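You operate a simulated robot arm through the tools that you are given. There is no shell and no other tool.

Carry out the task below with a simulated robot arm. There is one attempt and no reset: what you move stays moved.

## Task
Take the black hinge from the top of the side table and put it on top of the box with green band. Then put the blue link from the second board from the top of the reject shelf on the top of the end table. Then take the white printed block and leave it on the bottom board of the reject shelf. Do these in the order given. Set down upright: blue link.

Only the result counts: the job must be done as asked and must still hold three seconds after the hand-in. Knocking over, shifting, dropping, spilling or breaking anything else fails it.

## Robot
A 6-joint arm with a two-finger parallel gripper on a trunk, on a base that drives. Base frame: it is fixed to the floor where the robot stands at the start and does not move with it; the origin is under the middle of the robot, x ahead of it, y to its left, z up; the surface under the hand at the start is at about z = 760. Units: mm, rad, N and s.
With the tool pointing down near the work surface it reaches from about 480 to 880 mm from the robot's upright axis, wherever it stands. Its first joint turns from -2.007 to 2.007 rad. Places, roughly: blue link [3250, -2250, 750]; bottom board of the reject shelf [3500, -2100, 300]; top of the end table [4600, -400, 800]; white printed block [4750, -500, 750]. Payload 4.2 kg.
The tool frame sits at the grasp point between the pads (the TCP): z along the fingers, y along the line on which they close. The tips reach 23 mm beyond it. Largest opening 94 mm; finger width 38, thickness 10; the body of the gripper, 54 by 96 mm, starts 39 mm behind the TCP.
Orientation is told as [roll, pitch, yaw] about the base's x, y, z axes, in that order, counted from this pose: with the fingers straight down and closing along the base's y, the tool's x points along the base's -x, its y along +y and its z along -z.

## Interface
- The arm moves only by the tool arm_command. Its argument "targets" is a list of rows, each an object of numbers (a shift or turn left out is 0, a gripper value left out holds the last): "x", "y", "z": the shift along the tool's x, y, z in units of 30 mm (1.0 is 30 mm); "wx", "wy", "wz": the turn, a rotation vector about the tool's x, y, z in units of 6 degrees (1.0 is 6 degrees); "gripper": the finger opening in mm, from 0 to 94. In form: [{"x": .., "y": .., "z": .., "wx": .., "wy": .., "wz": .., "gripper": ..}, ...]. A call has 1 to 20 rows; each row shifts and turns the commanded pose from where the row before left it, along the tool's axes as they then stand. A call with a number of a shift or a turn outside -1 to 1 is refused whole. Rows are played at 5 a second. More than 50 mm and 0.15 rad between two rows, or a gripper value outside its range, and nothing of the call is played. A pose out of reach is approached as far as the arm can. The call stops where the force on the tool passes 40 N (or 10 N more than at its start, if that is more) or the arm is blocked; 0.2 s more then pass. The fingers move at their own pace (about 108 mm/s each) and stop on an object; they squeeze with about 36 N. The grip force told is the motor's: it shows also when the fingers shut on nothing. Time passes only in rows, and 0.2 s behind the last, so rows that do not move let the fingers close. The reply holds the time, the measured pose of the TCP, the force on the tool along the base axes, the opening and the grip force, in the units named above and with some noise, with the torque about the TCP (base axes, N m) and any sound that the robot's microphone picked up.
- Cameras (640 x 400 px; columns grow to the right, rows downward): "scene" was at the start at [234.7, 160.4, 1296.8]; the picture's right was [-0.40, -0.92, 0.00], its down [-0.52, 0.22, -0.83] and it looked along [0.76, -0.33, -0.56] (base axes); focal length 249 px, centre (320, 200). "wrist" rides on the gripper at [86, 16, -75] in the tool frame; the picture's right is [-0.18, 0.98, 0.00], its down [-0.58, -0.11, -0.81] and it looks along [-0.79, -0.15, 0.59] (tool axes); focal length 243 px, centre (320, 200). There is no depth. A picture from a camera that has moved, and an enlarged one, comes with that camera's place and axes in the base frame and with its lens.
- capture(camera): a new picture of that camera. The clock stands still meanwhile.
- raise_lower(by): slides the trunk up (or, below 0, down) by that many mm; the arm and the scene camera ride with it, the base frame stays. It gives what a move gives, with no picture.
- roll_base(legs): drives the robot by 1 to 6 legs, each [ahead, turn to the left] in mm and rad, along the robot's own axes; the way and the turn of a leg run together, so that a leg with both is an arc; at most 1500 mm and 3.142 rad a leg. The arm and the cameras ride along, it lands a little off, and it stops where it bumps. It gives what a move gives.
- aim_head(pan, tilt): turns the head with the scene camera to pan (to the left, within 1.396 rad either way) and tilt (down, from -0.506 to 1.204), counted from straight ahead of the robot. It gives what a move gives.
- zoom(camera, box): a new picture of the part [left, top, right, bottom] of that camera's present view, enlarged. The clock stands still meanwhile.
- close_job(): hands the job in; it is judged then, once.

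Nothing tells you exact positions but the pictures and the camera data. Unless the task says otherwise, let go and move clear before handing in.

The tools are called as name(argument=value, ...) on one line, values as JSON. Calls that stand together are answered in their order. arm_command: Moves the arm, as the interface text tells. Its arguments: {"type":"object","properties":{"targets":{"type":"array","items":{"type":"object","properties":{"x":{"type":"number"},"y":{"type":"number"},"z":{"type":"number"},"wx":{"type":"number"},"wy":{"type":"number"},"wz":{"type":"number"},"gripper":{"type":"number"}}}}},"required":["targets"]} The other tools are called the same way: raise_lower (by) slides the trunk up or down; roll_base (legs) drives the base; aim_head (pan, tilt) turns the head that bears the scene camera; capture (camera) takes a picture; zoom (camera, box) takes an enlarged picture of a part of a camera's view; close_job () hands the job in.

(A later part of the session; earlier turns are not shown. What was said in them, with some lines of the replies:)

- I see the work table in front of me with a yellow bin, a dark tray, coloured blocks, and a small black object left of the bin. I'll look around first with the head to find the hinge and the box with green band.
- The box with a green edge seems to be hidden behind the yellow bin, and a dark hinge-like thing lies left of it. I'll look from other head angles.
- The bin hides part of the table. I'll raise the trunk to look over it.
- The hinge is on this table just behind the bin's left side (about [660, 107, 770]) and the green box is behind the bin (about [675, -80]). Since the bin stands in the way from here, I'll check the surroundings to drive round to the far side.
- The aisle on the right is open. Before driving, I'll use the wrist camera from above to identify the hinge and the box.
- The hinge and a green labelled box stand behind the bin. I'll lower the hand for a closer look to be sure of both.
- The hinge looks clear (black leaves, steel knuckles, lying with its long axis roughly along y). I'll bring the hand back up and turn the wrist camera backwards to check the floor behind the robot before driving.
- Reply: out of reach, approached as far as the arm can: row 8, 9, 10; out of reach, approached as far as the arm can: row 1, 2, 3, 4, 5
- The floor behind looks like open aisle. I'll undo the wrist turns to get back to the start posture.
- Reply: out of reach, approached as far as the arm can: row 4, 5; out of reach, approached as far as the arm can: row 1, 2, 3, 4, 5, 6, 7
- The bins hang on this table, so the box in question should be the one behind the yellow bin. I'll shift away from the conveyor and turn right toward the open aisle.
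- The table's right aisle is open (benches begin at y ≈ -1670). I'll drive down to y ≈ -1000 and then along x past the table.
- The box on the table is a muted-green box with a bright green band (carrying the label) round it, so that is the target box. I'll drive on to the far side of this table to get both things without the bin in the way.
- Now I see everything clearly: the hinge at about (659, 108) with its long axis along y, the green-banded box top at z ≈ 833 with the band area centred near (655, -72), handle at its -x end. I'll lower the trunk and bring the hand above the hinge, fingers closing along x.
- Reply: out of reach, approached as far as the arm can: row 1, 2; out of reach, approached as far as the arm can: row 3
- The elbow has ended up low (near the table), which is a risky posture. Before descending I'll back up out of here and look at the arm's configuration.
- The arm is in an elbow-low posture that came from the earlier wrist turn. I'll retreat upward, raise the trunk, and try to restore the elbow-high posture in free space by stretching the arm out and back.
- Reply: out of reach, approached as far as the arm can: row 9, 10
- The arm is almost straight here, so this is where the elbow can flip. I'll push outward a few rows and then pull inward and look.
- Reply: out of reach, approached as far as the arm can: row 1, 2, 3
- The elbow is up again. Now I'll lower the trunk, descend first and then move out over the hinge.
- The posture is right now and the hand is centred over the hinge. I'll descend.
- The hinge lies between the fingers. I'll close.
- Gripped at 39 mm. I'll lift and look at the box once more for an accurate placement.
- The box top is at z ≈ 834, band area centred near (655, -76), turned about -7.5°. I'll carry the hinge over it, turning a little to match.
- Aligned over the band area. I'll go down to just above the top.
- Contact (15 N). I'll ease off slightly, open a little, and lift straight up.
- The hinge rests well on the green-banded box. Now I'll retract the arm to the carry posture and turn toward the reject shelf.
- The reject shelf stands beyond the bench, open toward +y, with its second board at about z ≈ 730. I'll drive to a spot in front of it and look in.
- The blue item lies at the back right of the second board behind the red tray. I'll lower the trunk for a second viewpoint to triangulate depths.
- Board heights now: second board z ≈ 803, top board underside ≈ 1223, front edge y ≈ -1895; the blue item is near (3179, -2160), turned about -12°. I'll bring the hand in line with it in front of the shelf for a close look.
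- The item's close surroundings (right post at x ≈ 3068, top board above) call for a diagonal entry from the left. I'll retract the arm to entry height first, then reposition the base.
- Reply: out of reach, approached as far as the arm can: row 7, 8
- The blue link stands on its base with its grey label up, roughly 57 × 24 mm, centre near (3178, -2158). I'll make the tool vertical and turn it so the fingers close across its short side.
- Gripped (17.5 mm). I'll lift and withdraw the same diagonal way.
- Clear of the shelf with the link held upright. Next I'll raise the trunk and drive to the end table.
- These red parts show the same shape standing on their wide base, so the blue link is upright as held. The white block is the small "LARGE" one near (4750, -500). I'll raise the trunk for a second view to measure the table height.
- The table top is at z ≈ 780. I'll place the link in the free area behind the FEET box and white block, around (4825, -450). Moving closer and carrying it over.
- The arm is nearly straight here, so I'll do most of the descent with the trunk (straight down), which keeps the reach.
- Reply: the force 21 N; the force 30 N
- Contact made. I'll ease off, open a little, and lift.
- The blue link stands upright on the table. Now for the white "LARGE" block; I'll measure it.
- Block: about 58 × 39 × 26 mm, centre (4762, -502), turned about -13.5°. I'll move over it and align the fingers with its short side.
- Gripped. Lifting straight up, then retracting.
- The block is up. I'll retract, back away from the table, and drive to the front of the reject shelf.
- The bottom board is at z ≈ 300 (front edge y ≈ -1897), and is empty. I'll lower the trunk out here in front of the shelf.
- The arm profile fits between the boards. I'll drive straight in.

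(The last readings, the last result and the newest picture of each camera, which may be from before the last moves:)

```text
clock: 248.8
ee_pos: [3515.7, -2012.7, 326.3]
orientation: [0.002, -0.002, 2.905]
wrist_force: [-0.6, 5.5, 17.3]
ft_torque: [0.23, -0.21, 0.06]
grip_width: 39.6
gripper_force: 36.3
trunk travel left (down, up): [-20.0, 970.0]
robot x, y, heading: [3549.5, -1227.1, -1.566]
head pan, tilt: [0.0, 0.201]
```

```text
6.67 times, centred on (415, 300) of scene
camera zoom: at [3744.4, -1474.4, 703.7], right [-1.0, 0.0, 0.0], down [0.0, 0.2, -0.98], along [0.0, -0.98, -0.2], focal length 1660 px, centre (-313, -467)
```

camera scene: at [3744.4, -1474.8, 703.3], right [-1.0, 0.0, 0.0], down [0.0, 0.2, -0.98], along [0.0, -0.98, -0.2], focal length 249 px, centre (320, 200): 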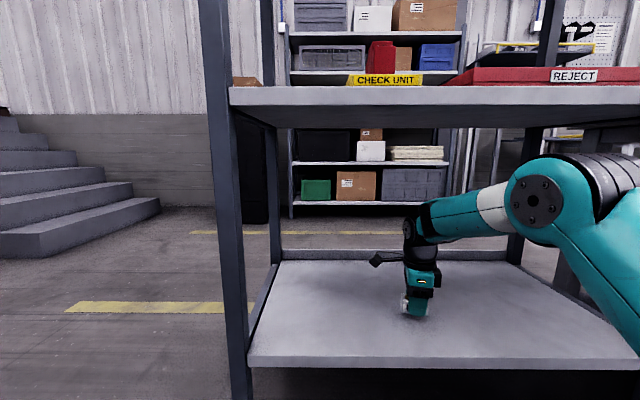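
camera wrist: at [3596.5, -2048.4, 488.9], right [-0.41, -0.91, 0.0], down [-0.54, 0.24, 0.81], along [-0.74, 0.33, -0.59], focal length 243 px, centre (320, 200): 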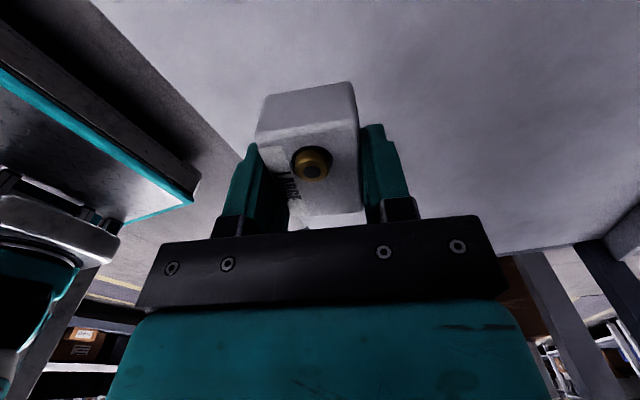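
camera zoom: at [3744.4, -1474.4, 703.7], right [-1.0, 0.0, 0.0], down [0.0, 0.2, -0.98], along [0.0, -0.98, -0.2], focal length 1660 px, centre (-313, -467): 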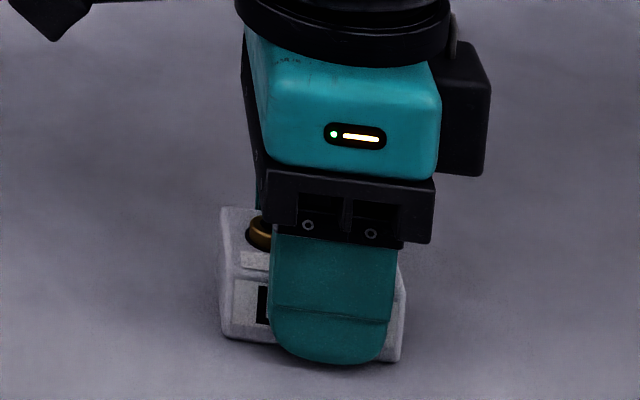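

Contact with the board. I'll ease off, release and lift clear.

arm_command(targets=[{"z": -0.03}, {"gripper": 48}, {"gripper": 62}, {"gripper": 62}, {"gripper": 62}])

arm_command(targets=[{"z": -0.3}, {"z": -0.7}, {"z": -1}, {"z": -0.9}])

capture(camera="scene")

capture(camera="wrist")

```text
clock: 250.0
ee_pos: [3517.6, -2012.0, 328.0]
orientation: [0.0, -0.002, 2.906]
wrist_force: [-0.2, -0.1, 0.2]
ft_torque: [0.0, -0.02, 0.0]
grip_width: 62.1
gripper_force: 0.0
trunk travel left (down, up): [-20.0, 970.0]
robot x, y, heading: [3548.0, -1232.7, -1.563]
head pan, tilt: [0.0, 0.201]
```

```text
clock: 251.0
ee_pos: [3517.2, -2012.5, 411.8]
orientation: [-0.002, -0.001, 2.905]
wrist_force: [-0.6, -0.4, -0.6]
ft_torque: [0.02, 0.0, 0.0]
grip_width: 61.9
gripper_force: 0.0
trunk travel left (down, up): [-20.0, 970.0]
robot x, y, heading: [3544.7, -1233.4, -1.565]
head pan, tilt: [0.0, 0.201]
```

```text
taken
camera scene: at [3744.4, -1474.8, 703.2], right [-1.0, 0.0, 0.0], down [0.0, 0.2, -0.98], along [0.0, -0.98, -0.2], focal length 249 px, centre (320, 200)
```

scene: 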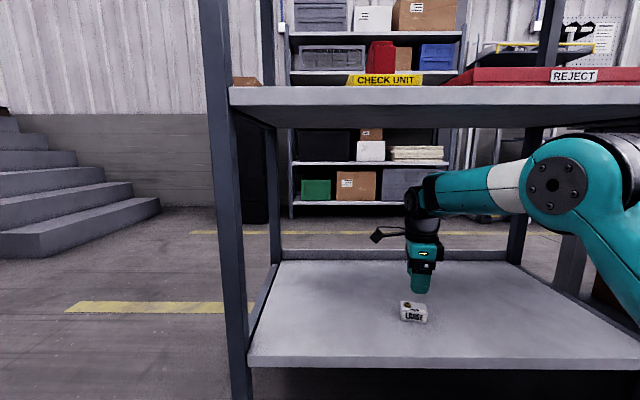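

```text
taken
camera wrist: at [3597.0, -2048.1, 486.0], right [-0.41, -0.91, 0.0], down [-0.54, 0.24, 0.81], along [-0.74, 0.33, -0.59], focal length 243 px, centre (320, 200)
```

wrist: 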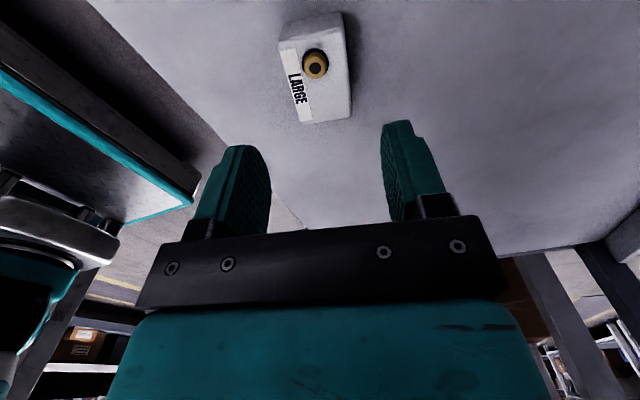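

The white block sits on the bottom board. I'll back out of the shelf and check everything before handing in.

roll_base(legs=[[-330, 0]])

raise_lower(by=500)

aim_head(pan=0.0, tilt=0.5)

capture(camera="scene")

aim_head(pan=1.39, tilt=0.2)

capture(camera="scene")

aim_head(pan=-1.39, tilt=0.2)

capture(camera="scene")

```text
clock: 253.1
ee_pos: [3518.9, -1688.3, 411.1]
orientation: [0.0, -0.002, 2.911]
wrist_force: [-0.3, 0.6, 1.2]
ft_torque: [0.02, 0.01, 0.02]
grip_width: 61.9
gripper_force: 0.2
trunk travel left (down, up): [-20.0, 970.0]
robot x, y, heading: [3542.9, -906.7, -1.567]
head pan, tilt: [0.0, 0.201]
```

```text
refused: 500 is not a number from -400 to 400
```

```text
clock: 253.9
ee_pos: [3518.3, -1689.6, 412.2]
orientation: [0.001, 0.0, 2.912]
wrist_force: [0.2, 0.0, -0.7]
ft_torque: [0.03, 0.0, 0.0]
grip_width: 62.1
gripper_force: 0.0
trunk travel left (down, up): [-20.0, 970.0]
robot x, y, heading: [3544.6, -905.9, -1.559]
head pan, tilt: [0.0, 0.499]
```

```text
taken
camera scene: at [3743.2, -1147.7, 675.7], right [-1.0, -0.01, 0.0], down [0.0, 0.48, -0.88], along [0.01, -0.88, -0.48], focal length 249 px, centre (320, 200)
```

scene: 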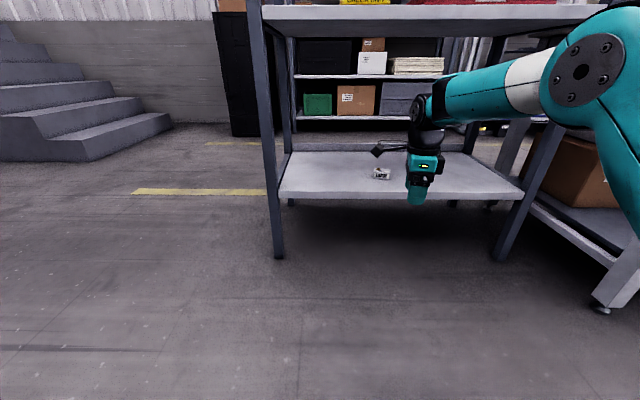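

```text
clock: 255.5
ee_pos: [3517.7, -1688.5, 411.9]
orientation: [0.0, -0.001, 2.91]
wrist_force: [0.7, -0.7, -0.3]
ft_torque: [0.0, -0.01, -0.04]
grip_width: 61.9
gripper_force: 0.0
trunk travel left (down, up): [-20.0, 970.0]
robot x, y, heading: [3545.6, -904.6, -1.561]
head pan, tilt: [1.389, 0.201]
```

```text
taken
camera scene: at [3834.1, -1072.7, 703.3], right [-0.17, -0.99, 0.0], down [-0.2, 0.03, -0.98], along [0.97, -0.17, -0.2], focal length 249 px, centre (320, 200)
```

scene: 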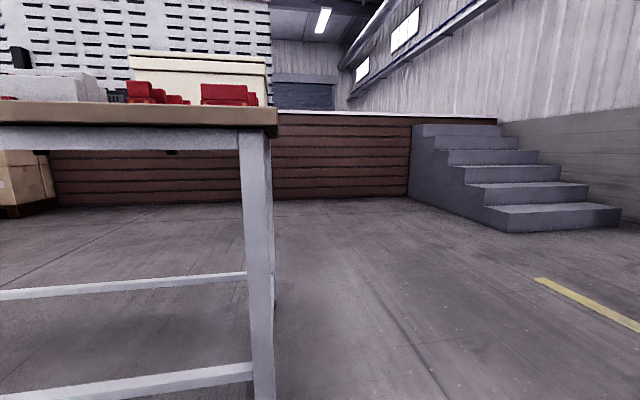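

```text
clock: 257.9
ee_pos: [3518.9, -1688.4, 412.3]
orientation: [0.002, 0.0, 2.913]
wrist_force: [-1.1, -0.2, -0.6]
ft_torque: [-0.04, -0.01, 0.04]
grip_width: 61.9
gripper_force: 0.2
trunk travel left (down, up): [-20.0, 970.0]
robot x, y, heading: [3545.0, -905.9, -1.563]
head pan, tilt: [-1.389, 0.201]
```

```text
taken
camera scene: at [3650.8, -1074.5, 703.3], right [-0.19, 0.98, 0.0], down [0.2, 0.04, -0.98], along [-0.96, -0.19, -0.2], focal length 249 px, centre (320, 200)
```

scene: 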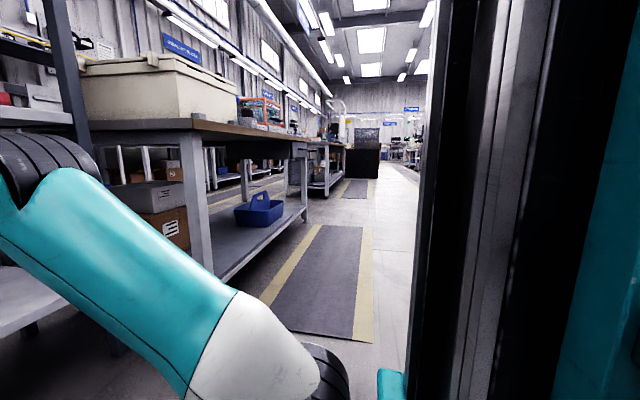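

raise_lower(by=400)

aim_head(pan=0.0, tilt=0.6)

zoom(camera="scene", box=[240, 80, 560, 300])

```text
clock: 261.8
ee_pos: [3518.6, -1688.6, 811.0]
orientation: [-0.001, -0.003, 2.911]
wrist_force: [0.8, 0.9, -0.2]
ft_torque: [0.02, -0.01, -0.01]
grip_width: 62.0
gripper_force: 0.0
trunk travel left (down, up): [-420.0, 570.0]
robot x, y, heading: [3543.3, -904.7, -1.561]
head pan, tilt: [-1.389, 0.201]
```

```text
clock: 263.3
ee_pos: [3518.3, -1689.7, 811.1]
orientation: [0.0, -0.001, 2.911]
wrist_force: [0.6, 0.0, 0.3]
ft_torque: [0.0, 0.01, -0.02]
grip_width: 61.7
gripper_force: 0.0
trunk travel left (down, up): [-420.0, 570.0]
robot x, y, heading: [3542.4, -905.8, -1.556]
head pan, tilt: [0.0, 0.6]
```

```text
1.82 times, centred on (400, 190) of scene
camera zoom: at [3743.1, -1145.2, 1066.5], right [-1.0, -0.01, 0.0], down [-0.01, 0.56, -0.83], along [0.01, -0.83, -0.56], focal length 453 px, centre (174, 218)
```

zoom: 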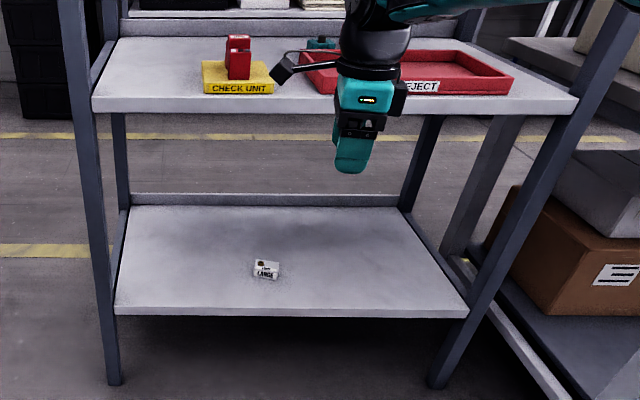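

The white block rests on the bottom board, the gripper is empty and clear, and the shelf's other items look undisturbed. When last seen, the hinge lay on the green-banded box and the blue link stood upright on the end table, so I'm handing in.

close_job()

```text
The job is handed in.
```

I did all three moves in the order you gave and handed the job in. The hand-in reply gave no pass or fail, so I only know the result from the pictures.

- **Black hinge:** it lies flat on the bright green band of the labelled green box on the side table. I took that box to be the "box with green band", as it was the only one I found that fit.
- **Blue link:** it stands on its wide base, grey label up, on the end table behind the FEET box. It stood the same way on the reject shelf, and the similar red parts on the end table also stand on their wide base, so I took that as upright.
- **White printed block (marked LARGE):** it sits upright on the bottom board of the reject shelf.

I noticed no knocks or shifts to other items. The gripper was empty and clear of the shelf at hand-in. I last saw the hinge and the link right after placing them and did not drive back for another look.
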